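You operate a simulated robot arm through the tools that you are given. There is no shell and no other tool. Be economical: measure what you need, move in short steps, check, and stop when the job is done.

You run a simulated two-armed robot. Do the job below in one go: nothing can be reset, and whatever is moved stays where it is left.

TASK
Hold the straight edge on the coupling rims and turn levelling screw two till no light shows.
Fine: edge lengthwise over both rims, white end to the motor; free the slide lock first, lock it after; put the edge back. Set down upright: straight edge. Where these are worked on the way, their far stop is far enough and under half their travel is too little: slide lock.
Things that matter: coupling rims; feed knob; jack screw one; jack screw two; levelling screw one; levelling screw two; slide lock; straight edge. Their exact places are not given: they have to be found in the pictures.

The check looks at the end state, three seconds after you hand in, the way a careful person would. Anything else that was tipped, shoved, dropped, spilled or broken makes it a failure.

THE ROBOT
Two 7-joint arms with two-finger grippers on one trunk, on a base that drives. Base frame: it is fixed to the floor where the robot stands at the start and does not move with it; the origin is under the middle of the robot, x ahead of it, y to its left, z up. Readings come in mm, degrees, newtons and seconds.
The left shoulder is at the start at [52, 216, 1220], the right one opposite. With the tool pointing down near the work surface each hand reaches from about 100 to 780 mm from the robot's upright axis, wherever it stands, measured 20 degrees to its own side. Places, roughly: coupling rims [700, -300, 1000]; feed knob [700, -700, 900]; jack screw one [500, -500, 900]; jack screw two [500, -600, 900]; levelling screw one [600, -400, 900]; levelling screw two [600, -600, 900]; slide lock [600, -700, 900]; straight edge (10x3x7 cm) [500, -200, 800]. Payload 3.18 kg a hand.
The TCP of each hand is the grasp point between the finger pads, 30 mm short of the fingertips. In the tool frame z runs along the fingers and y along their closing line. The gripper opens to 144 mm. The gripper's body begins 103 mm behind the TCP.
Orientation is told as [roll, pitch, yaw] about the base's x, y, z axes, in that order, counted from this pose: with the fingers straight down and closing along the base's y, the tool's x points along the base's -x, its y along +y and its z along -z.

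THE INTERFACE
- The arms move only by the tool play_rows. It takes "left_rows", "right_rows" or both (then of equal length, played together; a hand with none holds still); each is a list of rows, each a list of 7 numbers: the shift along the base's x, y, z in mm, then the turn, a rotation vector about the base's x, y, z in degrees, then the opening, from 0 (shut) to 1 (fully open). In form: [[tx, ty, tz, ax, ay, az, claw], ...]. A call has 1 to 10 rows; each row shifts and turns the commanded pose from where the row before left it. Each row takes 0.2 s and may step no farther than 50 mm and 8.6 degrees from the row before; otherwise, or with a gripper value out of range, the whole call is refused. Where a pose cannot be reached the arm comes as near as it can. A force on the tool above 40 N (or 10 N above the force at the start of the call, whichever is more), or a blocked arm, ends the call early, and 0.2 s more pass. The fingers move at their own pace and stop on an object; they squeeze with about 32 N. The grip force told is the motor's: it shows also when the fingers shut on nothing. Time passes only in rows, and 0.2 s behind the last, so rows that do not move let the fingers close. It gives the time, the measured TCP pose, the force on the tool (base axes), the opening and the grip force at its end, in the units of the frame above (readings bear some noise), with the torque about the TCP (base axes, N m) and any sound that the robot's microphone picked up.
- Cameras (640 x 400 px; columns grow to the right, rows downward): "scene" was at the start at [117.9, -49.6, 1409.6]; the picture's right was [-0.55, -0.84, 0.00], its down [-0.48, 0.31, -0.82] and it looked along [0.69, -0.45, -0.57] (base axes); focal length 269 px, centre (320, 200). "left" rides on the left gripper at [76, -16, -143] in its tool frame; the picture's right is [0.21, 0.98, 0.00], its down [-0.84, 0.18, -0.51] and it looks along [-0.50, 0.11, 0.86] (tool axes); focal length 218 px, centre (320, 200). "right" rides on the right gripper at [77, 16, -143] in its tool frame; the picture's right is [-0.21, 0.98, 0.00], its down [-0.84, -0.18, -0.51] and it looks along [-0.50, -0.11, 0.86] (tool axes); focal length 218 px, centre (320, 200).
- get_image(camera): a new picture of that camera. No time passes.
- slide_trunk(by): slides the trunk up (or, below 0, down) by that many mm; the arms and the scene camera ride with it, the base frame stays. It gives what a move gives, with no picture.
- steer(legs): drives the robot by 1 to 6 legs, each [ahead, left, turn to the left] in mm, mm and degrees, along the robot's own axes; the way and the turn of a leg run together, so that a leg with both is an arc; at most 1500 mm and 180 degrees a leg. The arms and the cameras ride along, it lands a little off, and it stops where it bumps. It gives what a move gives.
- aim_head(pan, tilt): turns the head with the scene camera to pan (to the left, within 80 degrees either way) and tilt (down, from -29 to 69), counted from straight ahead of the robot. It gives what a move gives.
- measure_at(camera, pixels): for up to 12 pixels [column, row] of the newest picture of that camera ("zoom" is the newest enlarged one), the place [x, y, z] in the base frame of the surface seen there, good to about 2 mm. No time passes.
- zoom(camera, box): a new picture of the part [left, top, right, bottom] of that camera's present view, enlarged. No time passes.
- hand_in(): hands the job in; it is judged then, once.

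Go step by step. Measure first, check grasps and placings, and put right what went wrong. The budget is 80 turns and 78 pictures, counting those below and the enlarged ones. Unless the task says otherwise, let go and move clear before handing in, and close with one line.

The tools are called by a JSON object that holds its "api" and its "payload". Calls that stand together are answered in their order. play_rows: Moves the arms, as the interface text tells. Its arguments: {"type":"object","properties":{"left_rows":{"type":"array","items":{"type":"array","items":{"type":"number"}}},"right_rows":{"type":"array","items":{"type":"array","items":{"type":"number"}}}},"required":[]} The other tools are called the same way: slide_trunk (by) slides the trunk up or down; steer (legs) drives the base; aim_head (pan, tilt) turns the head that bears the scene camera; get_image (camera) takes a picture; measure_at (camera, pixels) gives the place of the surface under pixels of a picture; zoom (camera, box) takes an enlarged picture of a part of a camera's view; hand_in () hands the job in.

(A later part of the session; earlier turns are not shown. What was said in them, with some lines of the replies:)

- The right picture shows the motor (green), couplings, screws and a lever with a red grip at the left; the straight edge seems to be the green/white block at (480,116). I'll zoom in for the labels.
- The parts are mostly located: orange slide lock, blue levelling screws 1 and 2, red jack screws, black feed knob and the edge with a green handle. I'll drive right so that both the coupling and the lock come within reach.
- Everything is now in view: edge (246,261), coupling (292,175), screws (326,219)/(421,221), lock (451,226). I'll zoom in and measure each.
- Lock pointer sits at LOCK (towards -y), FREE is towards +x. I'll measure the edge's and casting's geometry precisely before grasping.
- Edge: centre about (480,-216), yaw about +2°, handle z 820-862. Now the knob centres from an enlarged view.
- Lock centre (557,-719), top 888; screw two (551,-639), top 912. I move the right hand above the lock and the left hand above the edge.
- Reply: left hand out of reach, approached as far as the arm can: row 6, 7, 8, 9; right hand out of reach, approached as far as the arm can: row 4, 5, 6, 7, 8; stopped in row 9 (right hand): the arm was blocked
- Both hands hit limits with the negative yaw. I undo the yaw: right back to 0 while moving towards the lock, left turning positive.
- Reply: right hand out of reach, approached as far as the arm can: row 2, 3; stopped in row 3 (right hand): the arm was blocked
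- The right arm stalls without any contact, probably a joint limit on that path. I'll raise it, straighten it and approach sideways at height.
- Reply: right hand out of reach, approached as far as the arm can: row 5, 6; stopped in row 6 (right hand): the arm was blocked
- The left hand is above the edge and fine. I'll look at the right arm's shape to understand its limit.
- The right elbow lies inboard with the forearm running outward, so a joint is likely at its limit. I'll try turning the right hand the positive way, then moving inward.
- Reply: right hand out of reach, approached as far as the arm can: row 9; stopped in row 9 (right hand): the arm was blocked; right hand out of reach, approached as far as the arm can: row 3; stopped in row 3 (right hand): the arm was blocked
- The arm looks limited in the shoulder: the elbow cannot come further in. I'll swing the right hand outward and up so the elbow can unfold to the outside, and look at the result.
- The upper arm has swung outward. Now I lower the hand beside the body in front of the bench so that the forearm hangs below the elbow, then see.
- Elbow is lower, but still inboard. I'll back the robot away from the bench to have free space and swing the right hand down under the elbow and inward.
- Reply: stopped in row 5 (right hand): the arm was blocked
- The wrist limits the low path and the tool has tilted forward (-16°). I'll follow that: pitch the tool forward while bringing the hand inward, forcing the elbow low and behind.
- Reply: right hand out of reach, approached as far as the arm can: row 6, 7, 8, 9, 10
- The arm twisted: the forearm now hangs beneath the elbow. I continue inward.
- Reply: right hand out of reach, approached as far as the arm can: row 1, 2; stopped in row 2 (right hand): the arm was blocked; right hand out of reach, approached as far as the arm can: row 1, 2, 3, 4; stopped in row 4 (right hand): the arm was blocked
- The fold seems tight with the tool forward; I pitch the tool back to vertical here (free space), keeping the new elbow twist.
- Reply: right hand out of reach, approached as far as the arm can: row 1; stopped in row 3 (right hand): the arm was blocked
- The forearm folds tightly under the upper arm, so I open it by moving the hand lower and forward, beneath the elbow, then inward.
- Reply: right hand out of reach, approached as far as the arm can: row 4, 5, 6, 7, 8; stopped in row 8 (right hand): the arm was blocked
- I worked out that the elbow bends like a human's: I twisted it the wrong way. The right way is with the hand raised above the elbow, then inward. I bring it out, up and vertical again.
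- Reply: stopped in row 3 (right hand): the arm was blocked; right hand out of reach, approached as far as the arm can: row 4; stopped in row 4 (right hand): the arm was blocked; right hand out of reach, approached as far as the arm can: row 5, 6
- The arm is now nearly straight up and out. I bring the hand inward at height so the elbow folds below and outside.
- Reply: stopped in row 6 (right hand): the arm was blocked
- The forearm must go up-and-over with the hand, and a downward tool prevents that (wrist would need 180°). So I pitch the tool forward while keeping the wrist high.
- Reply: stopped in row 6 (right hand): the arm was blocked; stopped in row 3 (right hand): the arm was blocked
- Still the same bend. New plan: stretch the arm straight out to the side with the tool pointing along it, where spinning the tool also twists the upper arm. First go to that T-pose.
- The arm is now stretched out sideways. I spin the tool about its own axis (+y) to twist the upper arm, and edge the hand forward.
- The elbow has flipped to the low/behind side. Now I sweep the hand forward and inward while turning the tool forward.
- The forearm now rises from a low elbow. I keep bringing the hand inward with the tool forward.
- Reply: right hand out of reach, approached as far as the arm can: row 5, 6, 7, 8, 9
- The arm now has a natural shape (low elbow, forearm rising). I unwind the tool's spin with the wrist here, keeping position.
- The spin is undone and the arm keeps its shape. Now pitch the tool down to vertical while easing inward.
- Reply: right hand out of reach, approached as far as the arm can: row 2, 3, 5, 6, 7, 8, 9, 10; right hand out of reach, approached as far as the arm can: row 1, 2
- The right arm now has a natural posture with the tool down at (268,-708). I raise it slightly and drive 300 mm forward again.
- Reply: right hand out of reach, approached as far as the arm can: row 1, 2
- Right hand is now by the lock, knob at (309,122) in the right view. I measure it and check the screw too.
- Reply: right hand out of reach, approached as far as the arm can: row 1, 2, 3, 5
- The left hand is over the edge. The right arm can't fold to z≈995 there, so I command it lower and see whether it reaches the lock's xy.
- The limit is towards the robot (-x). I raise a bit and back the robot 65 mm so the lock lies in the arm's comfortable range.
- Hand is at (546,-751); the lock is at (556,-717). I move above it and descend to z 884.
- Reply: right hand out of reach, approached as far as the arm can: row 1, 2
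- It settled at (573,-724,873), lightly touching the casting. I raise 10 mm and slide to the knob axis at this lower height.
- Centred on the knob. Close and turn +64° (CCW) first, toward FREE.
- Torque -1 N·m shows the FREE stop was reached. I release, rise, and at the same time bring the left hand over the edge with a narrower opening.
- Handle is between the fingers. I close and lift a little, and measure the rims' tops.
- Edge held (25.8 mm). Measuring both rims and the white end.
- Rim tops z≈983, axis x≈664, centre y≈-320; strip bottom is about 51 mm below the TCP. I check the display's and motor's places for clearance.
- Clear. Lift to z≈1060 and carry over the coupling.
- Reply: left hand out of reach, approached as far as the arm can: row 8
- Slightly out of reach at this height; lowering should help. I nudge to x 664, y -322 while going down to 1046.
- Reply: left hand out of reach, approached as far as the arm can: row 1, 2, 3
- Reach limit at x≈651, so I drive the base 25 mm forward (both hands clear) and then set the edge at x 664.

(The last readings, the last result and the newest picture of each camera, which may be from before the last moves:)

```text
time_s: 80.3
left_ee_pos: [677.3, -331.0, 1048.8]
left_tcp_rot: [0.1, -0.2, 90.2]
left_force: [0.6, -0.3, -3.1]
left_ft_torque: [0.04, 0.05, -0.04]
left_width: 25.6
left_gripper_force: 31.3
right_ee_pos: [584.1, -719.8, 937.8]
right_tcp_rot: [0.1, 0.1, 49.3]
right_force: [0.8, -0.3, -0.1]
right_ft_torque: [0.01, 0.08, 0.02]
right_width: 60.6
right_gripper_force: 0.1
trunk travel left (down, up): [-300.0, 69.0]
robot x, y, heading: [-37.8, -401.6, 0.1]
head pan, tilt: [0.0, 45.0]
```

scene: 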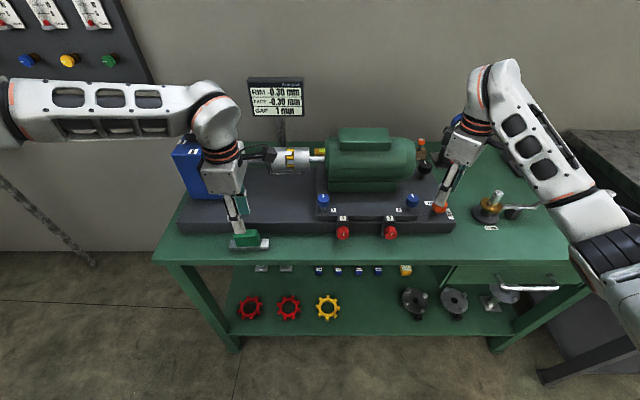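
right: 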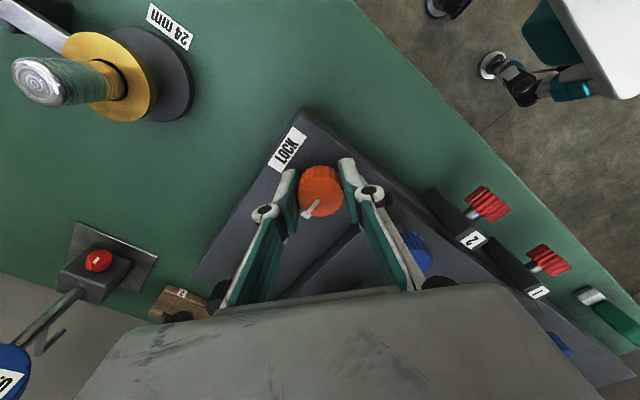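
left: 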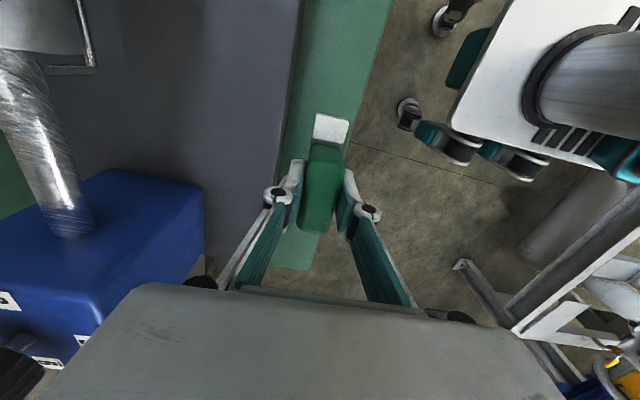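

{"api": "play_rows", "payload": {"left_rows": [[-7, 5, -2, 0, 0, 0, 0], [-6, 4, -2, 0, 0, -0.2, 0], [0, 0, -3, 0, 0, 0, 0], [0, 0, -2, 0, 0, 0, 0], [0, 0, 0, 0, 0, 0, 0]]}}

{"api": "zoom", "payload": {"camera": "scene", "box": [240, 70, 340, 170]}}

```text
time_s: 81.5
left_ee_pos: [662.3, -323.4, 1038.9]
left_tcp_rot: [0.0, -0.2, 90.0]
left_force: [-0.3, -0.4, -3.0]
left_ft_torque: [0.01, -0.01, -0.02]
left_width: 25.1
left_gripper_force: 31.7
right_ee_pos: [583.1, -719.1, 939.9]
right_tcp_rot: [0.0, 0.0, 49.2]
right_force: [-0.5, -0.2, 1.0]
right_ft_torque: [-0.01, -0.02, -0.01]
right_width: 60.3
right_gripper_force: 0.1
trunk travel left (down, up): [-300.0, 69.0]
robot x, y, heading: [-39.2, -401.5, -0.1]
head pan, tilt: [0.0, 45.0]
```

```text
4.00 times, centred on (290, 120) of scene
```

zoom: 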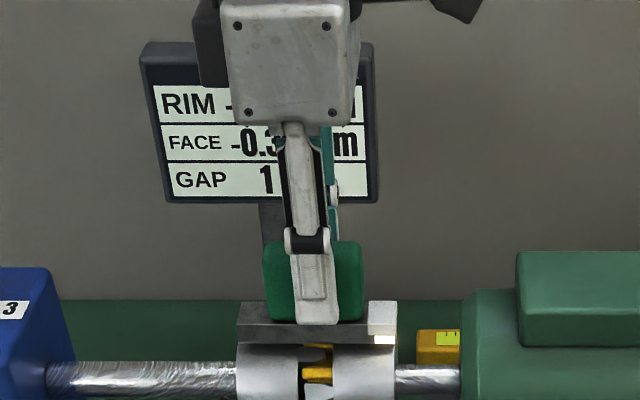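

The edge is just above both rims. I lower to contact in small steps.

{"api": "play_rows", "payload": {"left_rows": [[0, 0, -1.5, 0, 0, 0, 0], [0, 0, -1.5, 0, 0, 0, 0], [0, 0, -1, 0, 0, 0, 0], [0, 0, -1, 0, 0, 0, 0], [0, 0, 0, 0, 0, 0, 0]]}}

{"api": "zoom", "payload": {"camera": "scene", "box": [265, 135, 315, 170]}}

```text
time_s: 82.7
left_ee_pos: [662.3, -322.9, 1034.2]
left_tcp_rot: [0.0, -0.2, 89.7]
left_force: [-0.6, -0.3, -2.0]
left_ft_torque: [-0.02, -0.01, 0.05]
left_width: 25.5
left_gripper_force: 32.2
right_ee_pos: [583.6, -719.3, 937.9]
right_tcp_rot: [0.1, 0.1, 49.2]
right_force: [-0.4, -0.2, 0.8]
right_ft_torque: [0.01, -0.06, 0.01]
right_width: 60.6
right_gripper_force: 0.2
trunk travel left (down, up): [-300.0, 69.0]
robot x, y, heading: [-36.5, -396.9, 0.0]
head pan, tilt: [0.0, 45.0]
```

```text
11.43 times, centred on (290, 152) of scene
```

zoom: 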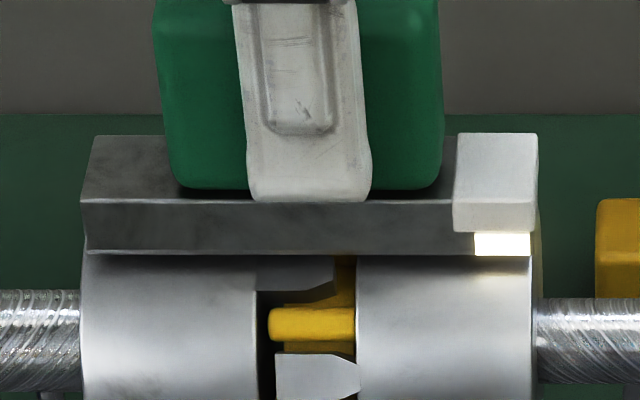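

A bright strip of light shows at (502,244) under the white end — the gap signal. I press down to light contact and meanwhile move the right hand up over screw two.

{"api": "play_rows", "payload": {"left_rows": [[0, 0, -0.8, 0, 0, 0, 0], [0, 0, -0.8, 0, 0, 0, 0], [0, 0, -0.6, 0, 0, 0, 0], [0, 0, 0, 0, 0, 0, 0], [0, 0, 0, 0, 0, 0, 0], [0, 0, 0, 0, 0, 0, 0], [0, 0, 0, 0, 0, 0, 0]], "right_rows": [[0, 0, 10, 0, 0, -8, 0.42], [0, 0, 10, 0, 0, -8, 0.42], [0, 15, 0, 0, 0, -8, 0.42], [-7, 17, 0, 0, 0, -8, 0.42], [-9, 17, 0, 0, 0, -8, 0.42], [-9, 17, 0, 0, 0, -8, 0.42], [-9, 17, 0, 0, 0, -8, 0.42]]}}

{"api": "get_image", "payload": {"camera": "right"}}

```text
time_s: 84.3
left_ee_pos: [664.8, -321.9, 1032.9]
left_tcp_rot: [-0.1, -0.2, 90.0]
left_force: [8.2, -3.0, 4.6]
left_ft_torque: [-0.26, -0.64, 0.04]
left_width: 25.4
left_gripper_force: 32.0
right_ee_pos: [553.0, -635.0, 958.4]
right_tcp_rot: [0.1, -0.1, -6.9]
right_force: [-0.4, -0.2, 0.6]
right_ft_torque: [0.04, 0.03, 0.01]
right_width: 60.8
right_gripper_force: 0.1
trunk travel left (down, up): [-300.0, 69.0]
robot x, y, heading: [-38.9, -402.9, -0.1]
head pan, tilt: [0.0, 45.0]
```

```text
23 pictures are left
```

right: 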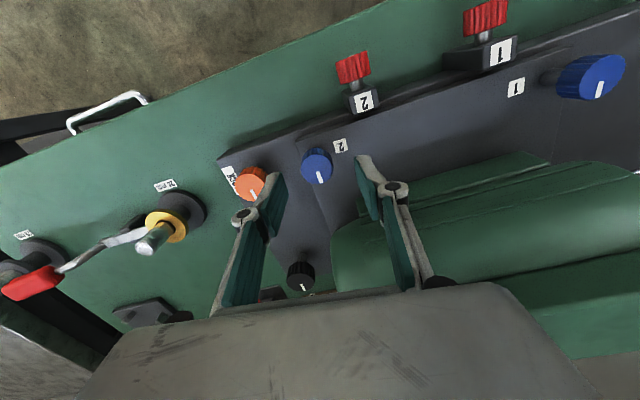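

Edge is in contact (~7 N). The lock points to FREE. I measure screw two at (316,165) and descend around it.

{"api": "measure_at", "payload": {"camera": "right", "pixels": [[316, 164], [302, 168], [332, 164], [317, 151], [321, 177]]}}

{"api": "zoom", "payload": {"camera": "scene", "box": [265, 135, 315, 170]}}

```text
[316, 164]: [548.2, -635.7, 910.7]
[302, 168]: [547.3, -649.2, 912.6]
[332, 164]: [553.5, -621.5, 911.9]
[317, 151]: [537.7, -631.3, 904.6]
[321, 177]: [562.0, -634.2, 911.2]
```

```text
11.43 times, centred on (290, 152) of scene
```

zoom: 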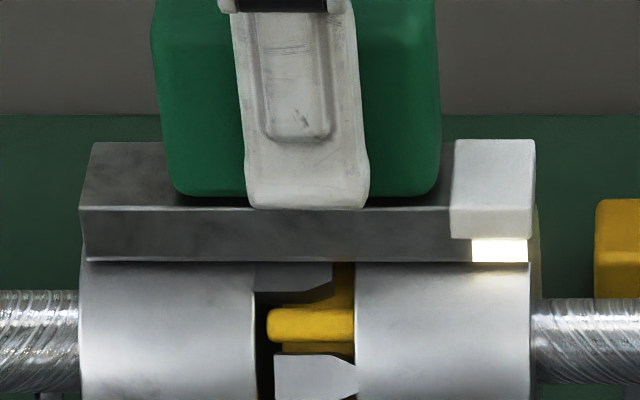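

Screw centre ≈ (550,-636). Descend to z 905, grip, and turn +32° as a trial.

{"api": "play_rows", "payload": {"right_rows": [[-3, -1, -15, 0, 0, 0, 0.42], [0, 0, -19, 0, 0, 0, 0.42], [0, 0, -19, 0, 0, 0, 0.42], [0, 0, 0, 0, 0, 0, 0.42], [0, 0, 0, 0, 0, 0, 0], [0, 0, 0, 0, 0, 0, 0]]}}

{"api": "play_rows", "payload": {"right_rows": [[0, 0, 0, 0, 0, 8, 0], [0, 0, 0, 0, 0, 8, 0], [0, 0, 0, 0, 0, 8, 0], [0, 0, 0, 0, 0, 8, 0], [0, 0, 0, 0, 0, 0, 0]]}}

{"api": "zoom", "payload": {"camera": "scene", "box": [240, 75, 340, 175]}}

```text
time_s: 85.7
left_ee_pos: [663.4, -322.2, 1033.8]
left_tcp_rot: [0.0, -0.2, 90.0]
left_force: [7.2, -1.1, 15.2]
left_ft_torque: [-0.13, -0.41, -0.03]
left_width: 25.4
left_gripper_force: 32.1
right_ee_pos: [547.0, -637.9, 908.8]
right_tcp_rot: [0.1, 0.1, -6.7]
right_force: [1.9, 3.4, -2.1]
right_ft_torque: [0.13, -0.06, 0.05]
right_width: 30.3
right_gripper_force: 45.2
trunk travel left (down, up): [-300.0, 69.0]
robot x, y, heading: [-41.7, -400.1, 0.0]
head pan, tilt: [0.0, 45.0]
```

```text
time_s: 86.9
left_ee_pos: [662.8, -322.3, 1033.3]
left_tcp_rot: [-0.1, -0.4, 89.9]
left_force: [5.4, 9.4, 10.3]
left_ft_torque: [0.15, -0.37, 0.23]
left_width: 25.9
left_gripper_force: 31.9
right_ee_pos: [547.3, -640.4, 909.1]
right_tcp_rot: [-0.3, -0.2, 25.0]
right_force: [0.2, -24.4, 17.2]
right_ft_torque: [-0.53, 0.15, -0.11]
right_width: 30.2
right_gripper_force: 45.0
trunk travel left (down, up): [-300.0, 69.0]
robot x, y, heading: [-33.3, -399.7, -0.1]
head pan, tilt: [0.0, 45.0]
```

```text
4.00 times, centred on (290, 125) of scene
```

zoom: 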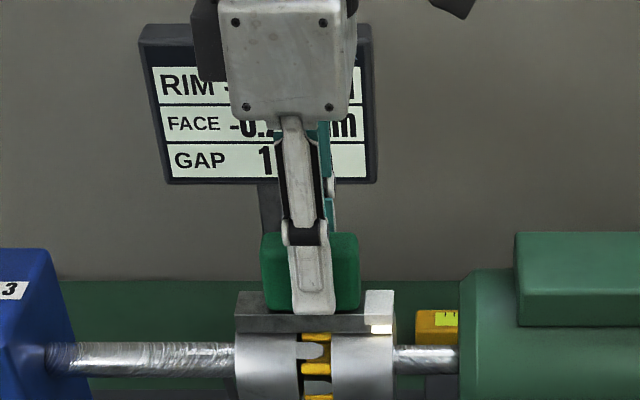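

FACE appears to be dropping (−0.2…), so + is the right way. I relieve the side force and turn a further 24°.

{"api": "play_rows", "payload": {"right_rows": [[0, -1.5, 0.7, 0, 0, 8, 0], [0, -1, 0.5, 0, 0, 8, 0], [0, 0, 0, 0, 0, 8, 0], [0, 0, 0, 0, 0, 0, 0]]}}

{"api": "zoom", "payload": {"camera": "scene", "box": [270, 90, 340, 170]}}

```text
time_s: 87.9
left_ee_pos: [663.6, -323.7, 1033.4]
left_tcp_rot: [0.0, -0.2, 89.8]
left_force: [7.3, 2.0, 7.4]
left_ft_torque: [0.37, -0.44, 0.39]
left_width: 25.9
left_gripper_force: 32.1
right_ee_pos: [548.8, -641.7, 908.1]
right_tcp_rot: [-0.4, -0.1, 49.4]
right_force: [14.8, -22.3, 18.8]
right_ft_torque: [-0.46, -0.18, -0.13]
right_width: 29.8
right_gripper_force: 45.0
trunk travel left (down, up): [-300.0, 69.0]
robot x, y, heading: [-35.4, -395.4, -0.0]
head pan, tilt: [0.0, 45.0]
```

```text
5.00 times, centred on (305, 130) of scene
```

zoom: 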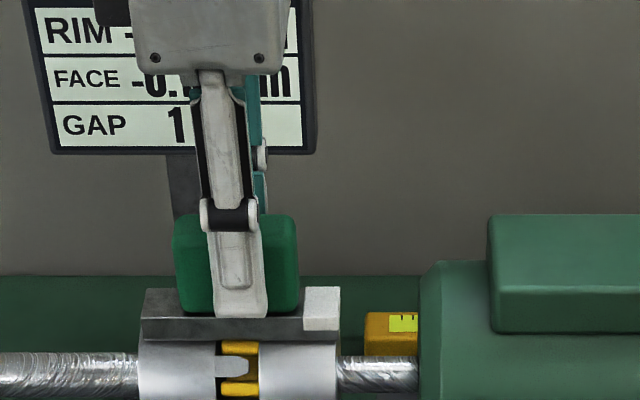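

The light is gone after about 56°. I zoom in closely on the rim line and the readout.

{"api": "zoom", "payload": {"camera": "scene", "box": [265, 135, 315, 170]}}

{"api": "zoom", "payload": {"camera": "scene", "box": [270, 80, 340, 125]}}

```text
11.43 times, centred on (290, 152) of scene
```

zoom: 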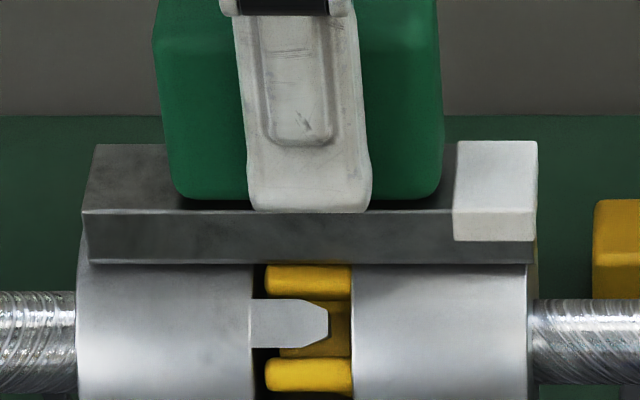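

```text
8.89 times, centred on (305, 102) of scene
```

zoom: 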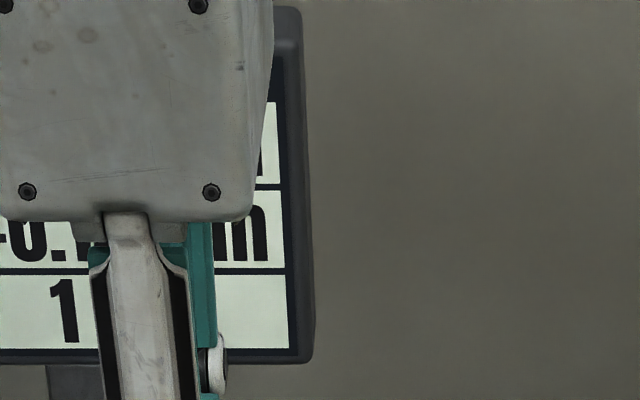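

No light shows now. To confirm the value, I briefly lift the edge aside so the readout is visible, keeping the screw gripped.

{"api": "play_rows", "payload": {"left_rows": [[0, 0, 10, 0, 0, 0, 0], [0, 0, 12, 0, 0, 0, 0], [-26, 26, 0, 0, 0, 0, 0], [-26, 26, 0, 0, 0, 0, 0], [-26, 26, 0, 0, 0, 0, 0], [-26, 26, 0, 0, 0, 0, 0], [0, 0, 0, 0, 0, 0, 0]]}}

{"api": "zoom", "payload": {"camera": "scene", "box": [230, 70, 330, 170]}}

```text
time_s: 89.5
left_ee_pos: [560.3, -216.8, 1054.5]
left_tcp_rot: [-0.1, -0.3, 89.8]
left_force: [-0.3, 0.4, -2.1]
left_ft_torque: [-0.03, 0.01, 0.02]
left_width: 25.4
left_gripper_force: 32.1
right_ee_pos: [549.4, -641.3, 907.4]
right_tcp_rot: [-0.5, -0.1, 49.2]
right_force: [17.9, -21.0, 17.7]
right_ft_torque: [0.13, -0.53, -0.12]
right_width: 29.6
right_gripper_force: 45.4
trunk travel left (down, up): [-300.0, 69.0]
robot x, y, heading: [-40.0, -397.0, -0.2]
head pan, tilt: [0.0, 45.0]
```

```text
4.00 times, centred on (280, 120) of scene
```

zoom: 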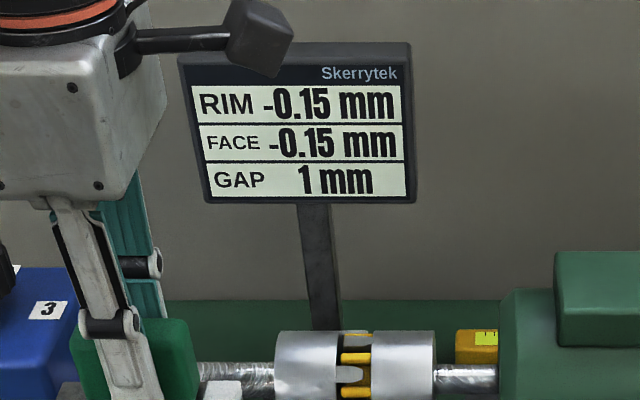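

RIM went from −0.30 to −0.15 with 56°, so about 56° more brings it to zero. I set the edge back on the rims and meanwhile re-index the right grip on the screw.

{"api": "play_rows", "payload": {"left_rows": [[26, -26.2, 0, 0, 0, 0, 0], [26, -26.2, 0, 0, 0, 0, 0], [26, -26.2, 0, 0, 0, 0, 0], [26, -26.2, 0, 0, 0, 0, 0], [0, 0, -10, 0, 0, 0, 0], [0, 0, -6, 0, 0, 0, 0], [0, 0, -3, 0, 0, 0, 0], [0, 0, -1.5, 0, 0, 0, 0], [0, 0, -1, 0, 0, 0, 0], [0, 0, 0, 0, 0, 0, 0]], "right_rows": [[0, 0, 0, 0, 0, 0, 0.42], [0, 0, 0, 0, 0, 0, 0.42], [0, 0, 0, 0, 0, -8, 0.42], [0, 0, 0, 0, 0, -8, 0.42], [0, 0, 0, 0, 0, -8, 0.42], [0, 0, 0, 0, 0, -8, 0.42], [0, 0, 0, 0, 0, -8, 0.42], [0, 0, 0, 0, 0, -8, 0.42], [0, 0, 0, 0, 0, -8, 0.42], [0, 0, 0, 0, 0, 0, 0.42]]}}

{"api": "get_image", "payload": {"camera": "right"}}

{"api": "zoom", "payload": {"camera": "scene", "box": [265, 135, 315, 170]}}

```text
time_s: 91.7
left_ee_pos: [662.9, -323.1, 1033.5]
left_tcp_rot: [-0.1, -0.2, 89.9]
left_force: [0.1, -0.1, -2.9]
left_ft_torque: [0.0, 0.02, 0.02]
left_width: 25.6
left_gripper_force: 32.0
right_ee_pos: [545.6, -639.5, 907.4]
right_tcp_rot: [0.0, 0.0, -6.9]
right_force: [-0.4, 0.0, 0.4]
right_ft_torque: [0.03, 0.02, 0.04]
right_width: 60.6
right_gripper_force: 0.0
trunk travel left (down, up): [-300.0, 69.0]
robot x, y, heading: [-39.3, -397.9, -0.1]
head pan, tilt: [0.0, 45.0]
```

```text
16 pictures are left
```

right: 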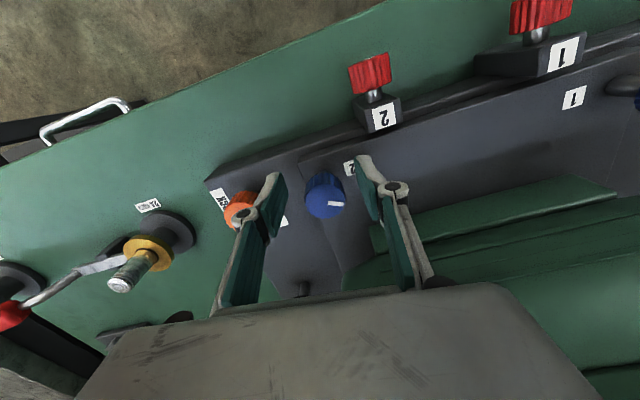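

```text
11.43 times, centred on (290, 152) of scene
```

zoom: 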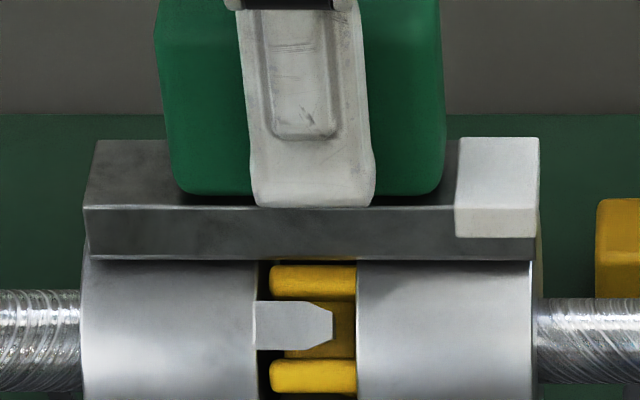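

Screw pointer has turned as expected and it is centred between the fingers. I press the edge lightly, grip the screw and turn +56°.

{"api": "play_rows", "payload": {"left_rows": [[0, 0, -0.8, 0, 0, 0, 0], [0, 0, -0.6, 0, 0, 0, 0], [0, 0, 0, 0, 0, 0, 0], [0, 0, 0, 0, 0, 0, 0], [0, 0, 0, 0, 0, 0, 0], [0, 0, 0, 0, 0, 0, 0], [0, 0, 0, 0, 0, 0, 0], [0, 0, 0, 0, 0, 0, 0], [0, 0, 0, 0, 0, 0, 0], [0, 0, 0, 0, 0, 0, 0]], "right_rows": [[4, 2, 0, 0, 0, 0, 0.42], [0, 0, 0, 0, 0, 0, 0], [0, 0, 0, 0, 0, 0, 0], [0, 0, 0, 0, 0, 8, 0], [0, 0, 0, 0, 0, 8, 0], [0, 0, 0, 0, 0, 8, 0], [0, 0, 0, 0, 0, 8, 0], [0, 0, 0, 0, 0, 8, 0], [0, 0, 0, 0, 0, 8, 0], [0, 0, 0, 0, 0, 0, 0]]}}

{"api": "play_rows", "payload": {"right_rows": [[0, 0, 0, 0, 0, 7, 0], [0, 0, 0, 0, 0, 0, 0]]}}

{"api": "zoom", "payload": {"camera": "scene", "box": [255, 90, 325, 170]}}

```text
time_s: 93.9
left_ee_pos: [664.3, -323.5, 1032.8]
left_tcp_rot: [0.0, -0.3, 89.9]
left_force: [4.4, 2.0, 9.1]
left_ft_torque: [-0.19, -0.2, 0.16]
left_width: 25.5
left_gripper_force: 31.6
right_ee_pos: [549.8, -638.9, 906.9]
right_tcp_rot: [0.0, 0.1, 41.3]
right_force: [7.6, -6.7, -7.0]
right_ft_torque: [0.08, -0.54, -0.02]
right_width: 29.7
right_gripper_force: 45.0
trunk travel left (down, up): [-300.0, 69.0]
robot x, y, heading: [-32.4, -398.1, -0.1]
head pan, tilt: [0.0, 45.0]
```

```text
time_s: 94.5
left_ee_pos: [662.1, -322.7, 1033.8]
left_tcp_rot: [-0.1, -0.3, 89.9]
left_force: [5.4, 3.1, 10.3]
left_ft_torque: [0.05, -0.44, 0.19]
left_width: 25.6
left_gripper_force: 32.1
right_ee_pos: [550.7, -638.8, 907.0]
right_tcp_rot: [0.0, 0.0, 48.2]
right_force: [5.8, -11.0, -2.5]
right_ft_torque: [-0.5, 0.38, -0.03]
right_width: 29.9
right_gripper_force: 44.8
trunk travel left (down, up): [-300.0, 69.0]
robot x, y, heading: [-40.1, -400.3, 0.0]
head pan, tilt: [0.0, 45.0]
```

```text
5.00 times, centred on (290, 130) of scene
```

zoom: 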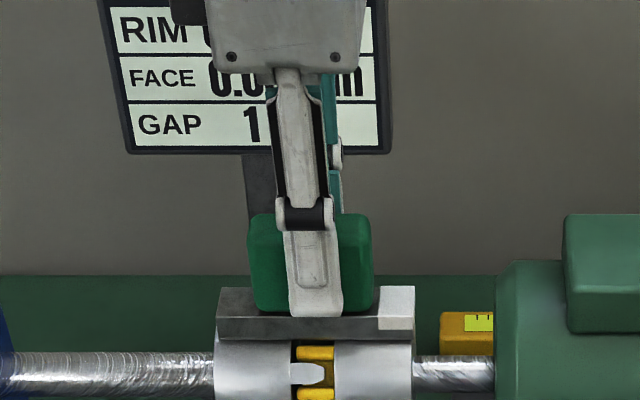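

FACE reads 0.0 with no minus and no light shows. I release the screw, rise and move over the lock at the same yaw.

{"api": "play_rows", "payload": {"right_rows": [[0, 0, 0, 0, 0, 0, 0.42], [0, 0, 0, 0, 0, 0, 0.42], [0, 0, 20, 0, 0, 0, 0.42], [0, 0, 20, 0, 0, 0, 0.42], [0, 0, 6, 0, 0, 0, 0.42], [3, -27, 0, 0, 0, 0, 0.42], [3, -27, 0, 0, 0, 0, 0.42], [1, -25, 0, 0, 0, 0, 0.42], [0, 0, 0, 0, 0, 0, 0.42]]}}

{"api": "get_image", "payload": {"camera": "right"}}

```text
time_s: 96.5
left_ee_pos: [662.0, -322.7, 1033.7]
left_tcp_rot: [0.0, -0.2, 89.7]
left_force: [5.4, -0.6, 10.5]
left_ft_torque: [-0.2, -0.34, 0.08]
left_width: 25.3
left_gripper_force: 31.9
right_ee_pos: [555.2, -715.6, 954.5]
right_tcp_rot: [0.0, 0.0, 48.1]
right_force: [0.7, -0.5, 0.3]
right_ft_torque: [-0.02, 0.0, 0.02]
right_width: 60.5
right_gripper_force: 0.0
trunk travel left (down, up): [-300.0, 69.0]
robot x, y, heading: [-42.3, -404.5, 0.0]
head pan, tilt: [0.0, 45.0]
```

```text
13 pictures are left
```

right: 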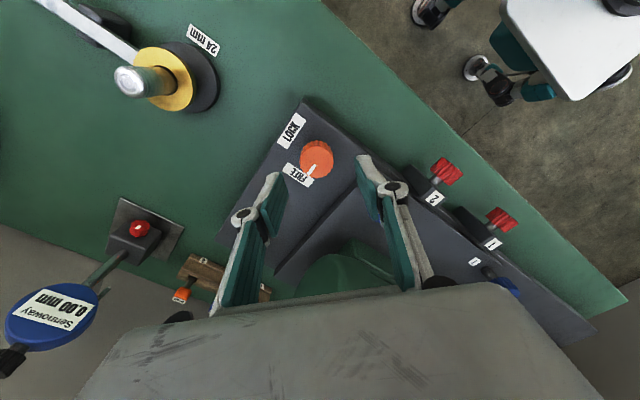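

Centred over the lock at FREE. Descend to 883, grip and turn −96° to LOCK.

{"api": "play_rows", "payload": {"right_rows": [[1, -1, -20, 0, 0, 0, 0.42], [1, -1, -20, 0, 0, 0, 0.42], [0, 0, -18, 0, 0, 0, 0.42], [0, 0, -13, 0, 0, 0, 0.42], [0, 0, 0, 0, 0, 0, 0.42], [0, 0, 0, 0, 0, 0, 0], [0, 0, 0, 0, 0, 0, 0], [0, 0, 0, 0, 0, -8, 0], [0, 0, 0, 0, 0, -8, 0]]}}

{"api": "play_rows", "payload": {"right_rows": [[0, 0, 0, 0, 0, -8, 0], [0, 0, 0, 0, 0, -8, 0], [0, 0, 0, 0, 0, -8, 0], [0, 0, 0, 0, 0, -8, 0], [0, 0, 0, 0, 0, -8, 0], [0, 0, 0, 0, 0, -8, 0], [0, 0, 0, 0, 0, -8, 0], [0, 0, 0, 0, 0, -8, 0], [0, 0, 0, 0, 0, -8, 0], [0, 0, 0, 0, 0, -5, 0]]}}

{"api": "get_image", "payload": {"camera": "right"}}

```text
time_s: 98.5
left_ee_pos: [661.6, -323.0, 1032.7]
left_tcp_rot: [0.1, -0.2, 89.8]
left_force: [4.3, 0.7, 6.0]
left_ft_torque: [0.0, -0.24, -0.01]
left_width: 25.5
left_gripper_force: 31.6
right_ee_pos: [557.4, -717.4, 883.8]
right_tcp_rot: [0.0, 0.1, 32.0]
right_force: [-3.5, -2.1, 6.9]
right_ft_torque: [-0.13, 0.48, 0.0]
right_width: 34.1
right_gripper_force: 45.1
trunk travel left (down, up): [-300.0, 69.0]
robot x, y, heading: [-38.4, -400.5, 0.1]
head pan, tilt: [0.0, 45.0]
```

```text
time_s: 100.7
left_ee_pos: [659.4, -322.2, 1035.7]
left_tcp_rot: [-0.2, -0.1, 89.8]
left_force: [0.8, -0.3, -2.1]
left_ft_torque: [-0.03, -0.01, 0.03]
left_width: 25.5
left_gripper_force: 31.7
right_ee_pos: [558.7, -718.5, 882.9]
right_tcp_rot: [0.4, 0.0, -44.9]
right_force: [-25.6, 1.6, 28.8]
right_ft_torque: [-0.1, 0.54, -0.04]
right_width: 34.1
right_gripper_force: 45.2
right hand out of reach, approached as far as the arm can: row 10
trunk travel left (down, up): [-300.0, 69.0]
robot x, y, heading: [-36.9, -395.6, 0.2]
head pan, tilt: [0.0, 45.0]
```

```text
12 pictures are left
```

right: 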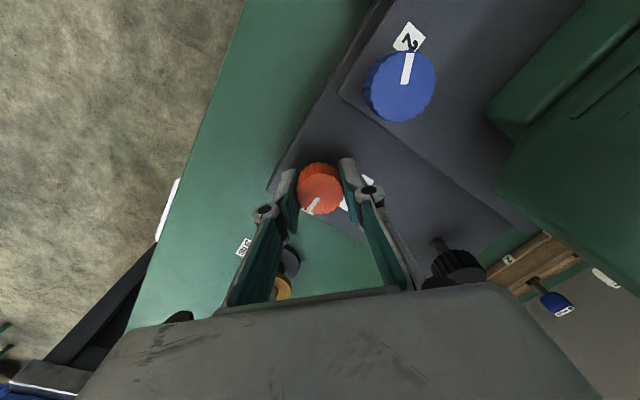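

The lock is back near its starting mark. To be sure of the far stop I regrip 24° back and press on against the stop.

{"api": "play_rows", "payload": {"right_rows": [[0, 0, 0, 0, 0, 0, 0.42], [0, 0, 0, 0, 0, 8, 0.42], [0, 0, 0, 0, 0, 8, 0.42], [0, 0, 0, 0, 0, 8, 0.42], [0, 0, 0, 0, 0, 0, 0], [0, 0, 0, 0, 0, 0, 0], [0, 0, 0, 0, 0, -6, 0], [0, 0, 0, 0, 0, -3, 0]]}}

{"api": "zoom", "payload": {"camera": "right", "box": [250, 130, 400, 250]}}

```text
time_s: 102.5
left_ee_pos: [663.8, -322.9, 1033.2]
left_tcp_rot: [0.0, -0.1, 89.8]
left_force: [3.1, 2.2, 7.1]
left_ft_torque: [-0.1, -0.23, 0.07]
left_width: 25.7
left_gripper_force: 31.7
right_ee_pos: [562.7, -719.7, 878.9]
right_tcp_rot: [0.0, 0.0, -29.8]
right_force: [-0.6, -1.1, -5.7]
right_ft_torque: [-0.1, -0.15, 0.64]
right_width: 34.5
right_gripper_force: 44.8
trunk travel left (down, up): [-300.0, 69.0]
robot x, y, heading: [-40.3, -397.7, 0.1]
head pan, tilt: [0.0, 45.0]
```

```text
3.33 times, centred on (325, 190) of right
```

zoom: 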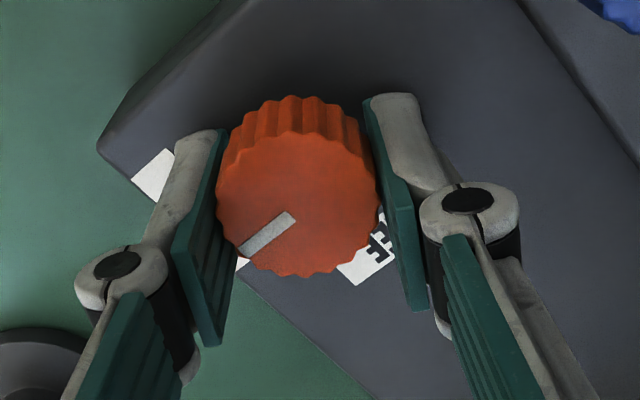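

Resisting torque 0.64 N·m: the lock is at its stop. I release and raise the right hand, and lift the edge aside to read the display.

{"api": "play_rows", "payload": {"right_rows": [[0, 0, 0, 0, 0, 0, 0.42], [0, 0, 0, 0, 0, 0, 0.42], [0, 0, 20, 0, 0, 0, 0.42], [0, 0, 20, 0, 0, 0, 0.42], [0, 0, 15, 0, 0, 0, 0.42], [0, 0, 0, 0, 0, 0, 0.42], [0, 0, 0, 0, 0, 0, 0.42]], "left_rows": [[0, 0, 10, 0, 0, 0, 0], [0, 0, 12, 0, 0, 0, 0], [-26, 26, 0, 0, 0, 0, 0], [-26, 26, 0, 0, 0, 0, 0], [-26, 26, 0, 0, 0, 0, 0], [-26, 26, 0, 0, 0, 0, 0], [0, 0, 0, 0, 0, 0, 0]]}}

{"api": "zoom", "payload": {"camera": "scene", "box": [230, 70, 470, 250]}}

```text
time_s: 104.1
left_ee_pos: [558.8, -220.2, 1052.8]
left_tcp_rot: [-0.1, -0.2, 89.8]
left_force: [0.2, 0.5, -2.1]
left_ft_torque: [0.07, 0.01, -0.03]
left_width: 25.3
left_gripper_force: 32.1
right_ee_pos: [561.5, -720.9, 934.1]
right_tcp_rot: [-0.1, 0.0, -29.8]
right_force: [0.2, -0.1, -0.8]
right_ft_torque: [0.02, 0.01, -0.01]
right_width: 60.3
right_gripper_force: 0.1
trunk travel left (down, up): [-300.0, 69.0]
robot x, y, heading: [-35.9, -402.3, -0.0]
head pan, tilt: [0.0, 45.0]
```

```text
2.22 times, centred on (350, 160) of scene
```

zoom: 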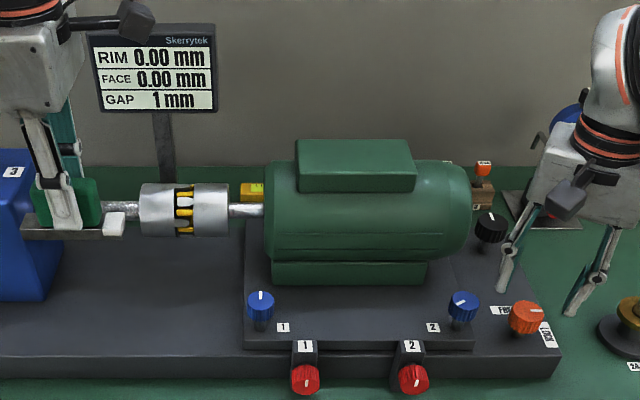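

RIM 0.00, FACE 0.00, lock at LOCK. Now I carry the edge back to its place above (479,-216).

{"api": "play_rows", "payload": {"left_rows": [[-27, 1, 0, 0, 0, 0.6, 0], [-27, 1, 0, 0, 0, 0.6, 0], [-26, 1.5, 0, 0, 0, 0.6, 0], [0, 0, -40, 0, 0, 0, 0], [0, 0, -40, 0, 0, 0, 0], [0, 0, -40, 0, 0, 0, 0], [0, 0, -35, 0, 0, 0, 0], [0, 0, -25, 0, 0, 0, 0], [0, 0, 0, 0, 0, 0, 0]]}}

{"api": "zoom", "payload": {"camera": "scene", "box": [210, 180, 300, 260]}}

```text
time_s: 106.1
left_ee_pos: [478.5, -215.7, 876.0]
left_tcp_rot: [0.0, -0.3, 91.7]
left_force: [-0.6, -0.3, -2.0]
left_ft_torque: [0.03, -0.02, 0.06]
left_width: 25.3
left_gripper_force: 32.0
right_ee_pos: [562.6, -719.2, 934.2]
right_tcp_rot: [0.1, 0.0, -29.7]
right_force: [0.5, -0.4, -1.0]
right_ft_torque: [0.02, -0.03, -0.02]
right_width: 60.6
right_gripper_force: 0.0
trunk travel left (down, up): [-300.0, 69.0]
robot x, y, heading: [-40.0, -400.7, 0.0]
head pan, tilt: [0.0, 45.0]
```

```text
5.00 times, centred on (255, 220) of scene
```

zoom: 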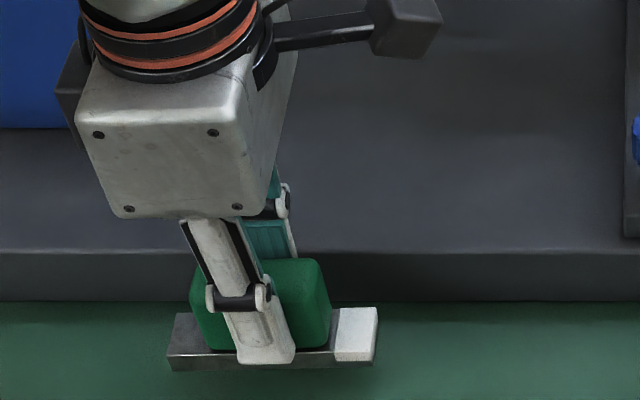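

Correctly placed over its home spot, 25 mm up. Lower gently to contact.

{"api": "play_rows", "payload": {"left_rows": [[0, 0, -10, 0, 0, 0, 0], [0, 0, -8, 0, 0, 0, 0], [0, 0, -4, 0, 0, 0, 0], [0, 0, -1.5, 0, 0, 0, 0], [0, 0, -1, 0, 0, 0, 0], [0, 0, 0, 0, 0, 0, 0]]}}

```text
time_s: 107.5
left_ee_pos: [477.9, -213.4, 851.8]
left_tcp_rot: [0.0, -0.2, 91.8]
left_force: [-3.7, 6.0, 17.0]
left_ft_torque: [0.3, 0.38, -0.04]
left_width: 25.9
left_gripper_force: 32.0
right_ee_pos: [560.3, -720.2, 935.7]
right_tcp_rot: [0.1, 0.0, -29.6]
right_force: [0.1, 0.1, 0.3]
right_ft_torque: [-0.01, -0.02, 0.02]
right_width: 60.5
right_gripper_force: 0.0
trunk travel left (down, up): [-300.0, 69.0]
robot x, y, heading: [-35.0, -397.4, -0.3]
head pan, tilt: [0.0, 45.0]
```

In contact with the bench. Open modestly (room to the casting), and rise straight up.

{"api": "play_rows", "payload": {"left_rows": [[0, 0, 0.5, 0, 0, 0, 0.33], [0, 0, 0, 0, 0, 0, 0.33], [0, 0, 0, 0, 0, 0, 0.33], [0, 0, 25, 0, 0, 0, 0.33], [0, 0, 40, 0, 0, 0, 0.33], [0, 0, 40, 0, 0, 0, 0.33], [0, 0, 30, 0, 0, 0, 0.33]]}}

{"api": "get_image", "payload": {"camera": "scene"}}

{"api": "zoom", "payload": {"camera": "scene", "box": [210, 190, 310, 270]}}

```text
time_s: 109.1
left_ee_pos: [480.8, -218.3, 986.5]
left_tcp_rot: [0.0, -0.2, 91.5]
left_force: [-0.1, 0.1, -0.8]
left_ft_torque: [0.03, 0.0, 0.02]
left_width: 47.5
left_gripper_force: 0.1
right_ee_pos: [560.9, -719.4, 933.5]
right_tcp_rot: [0.1, 0.0, -29.9]
right_force: [0.4, -0.2, -0.8]
right_ft_torque: [-0.01, 0.0, -0.02]
right_width: 60.5
right_gripper_force: 0.1
trunk travel left (down, up): [-300.0, 69.0]
robot x, y, heading: [-38.4, -396.7, -0.0]
head pan, tilt: [0.0, 45.0]
```

```text
8 pictures are left
```

scene: 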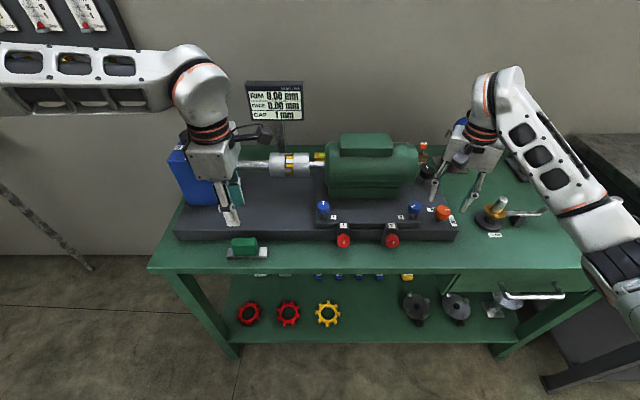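

```text
5.00 times, centred on (260, 230) of scene
```

zoom: 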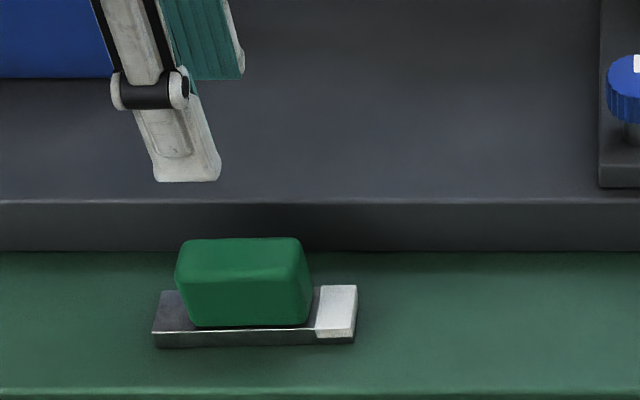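

The edge stands upright in its place and the display reads 0.00/0.00. One last look at lock and screws.

{"api": "zoom", "payload": {"camera": "scene", "box": [380, 180, 480, 250]}}

{"api": "zoom", "payload": {"camera": "scene", "box": [240, 75, 310, 125]}}

```text
5.71 times, centred on (430, 215) of scene
```

zoom: 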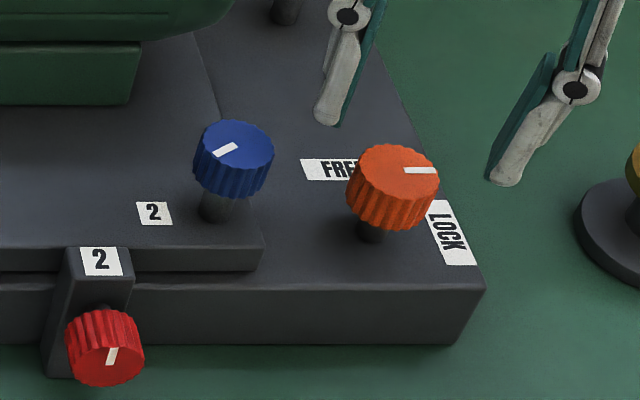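

```text
8.00 times, centred on (275, 100) of scene
```

zoom: 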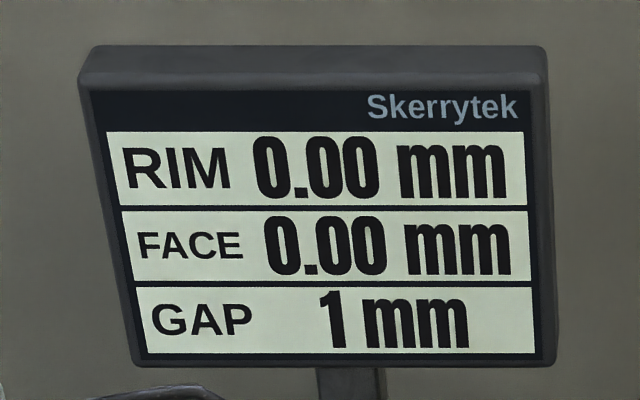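

The lock points at LOCK, RIM and FACE read 0.00, and the edge is back upright with both hands clear, so I hand in.

{"api": "hand_in", "payload": {}}

```text
The job is handed in.
```

The job is done and handed in: I turned levelling screw two with the straight edge on the rims until no light showed, and the display reads RIM 0.00 and FACE 0.00. The slide lock was freed first and is locked again, the edge is back in its place upright, and both hands are clear.
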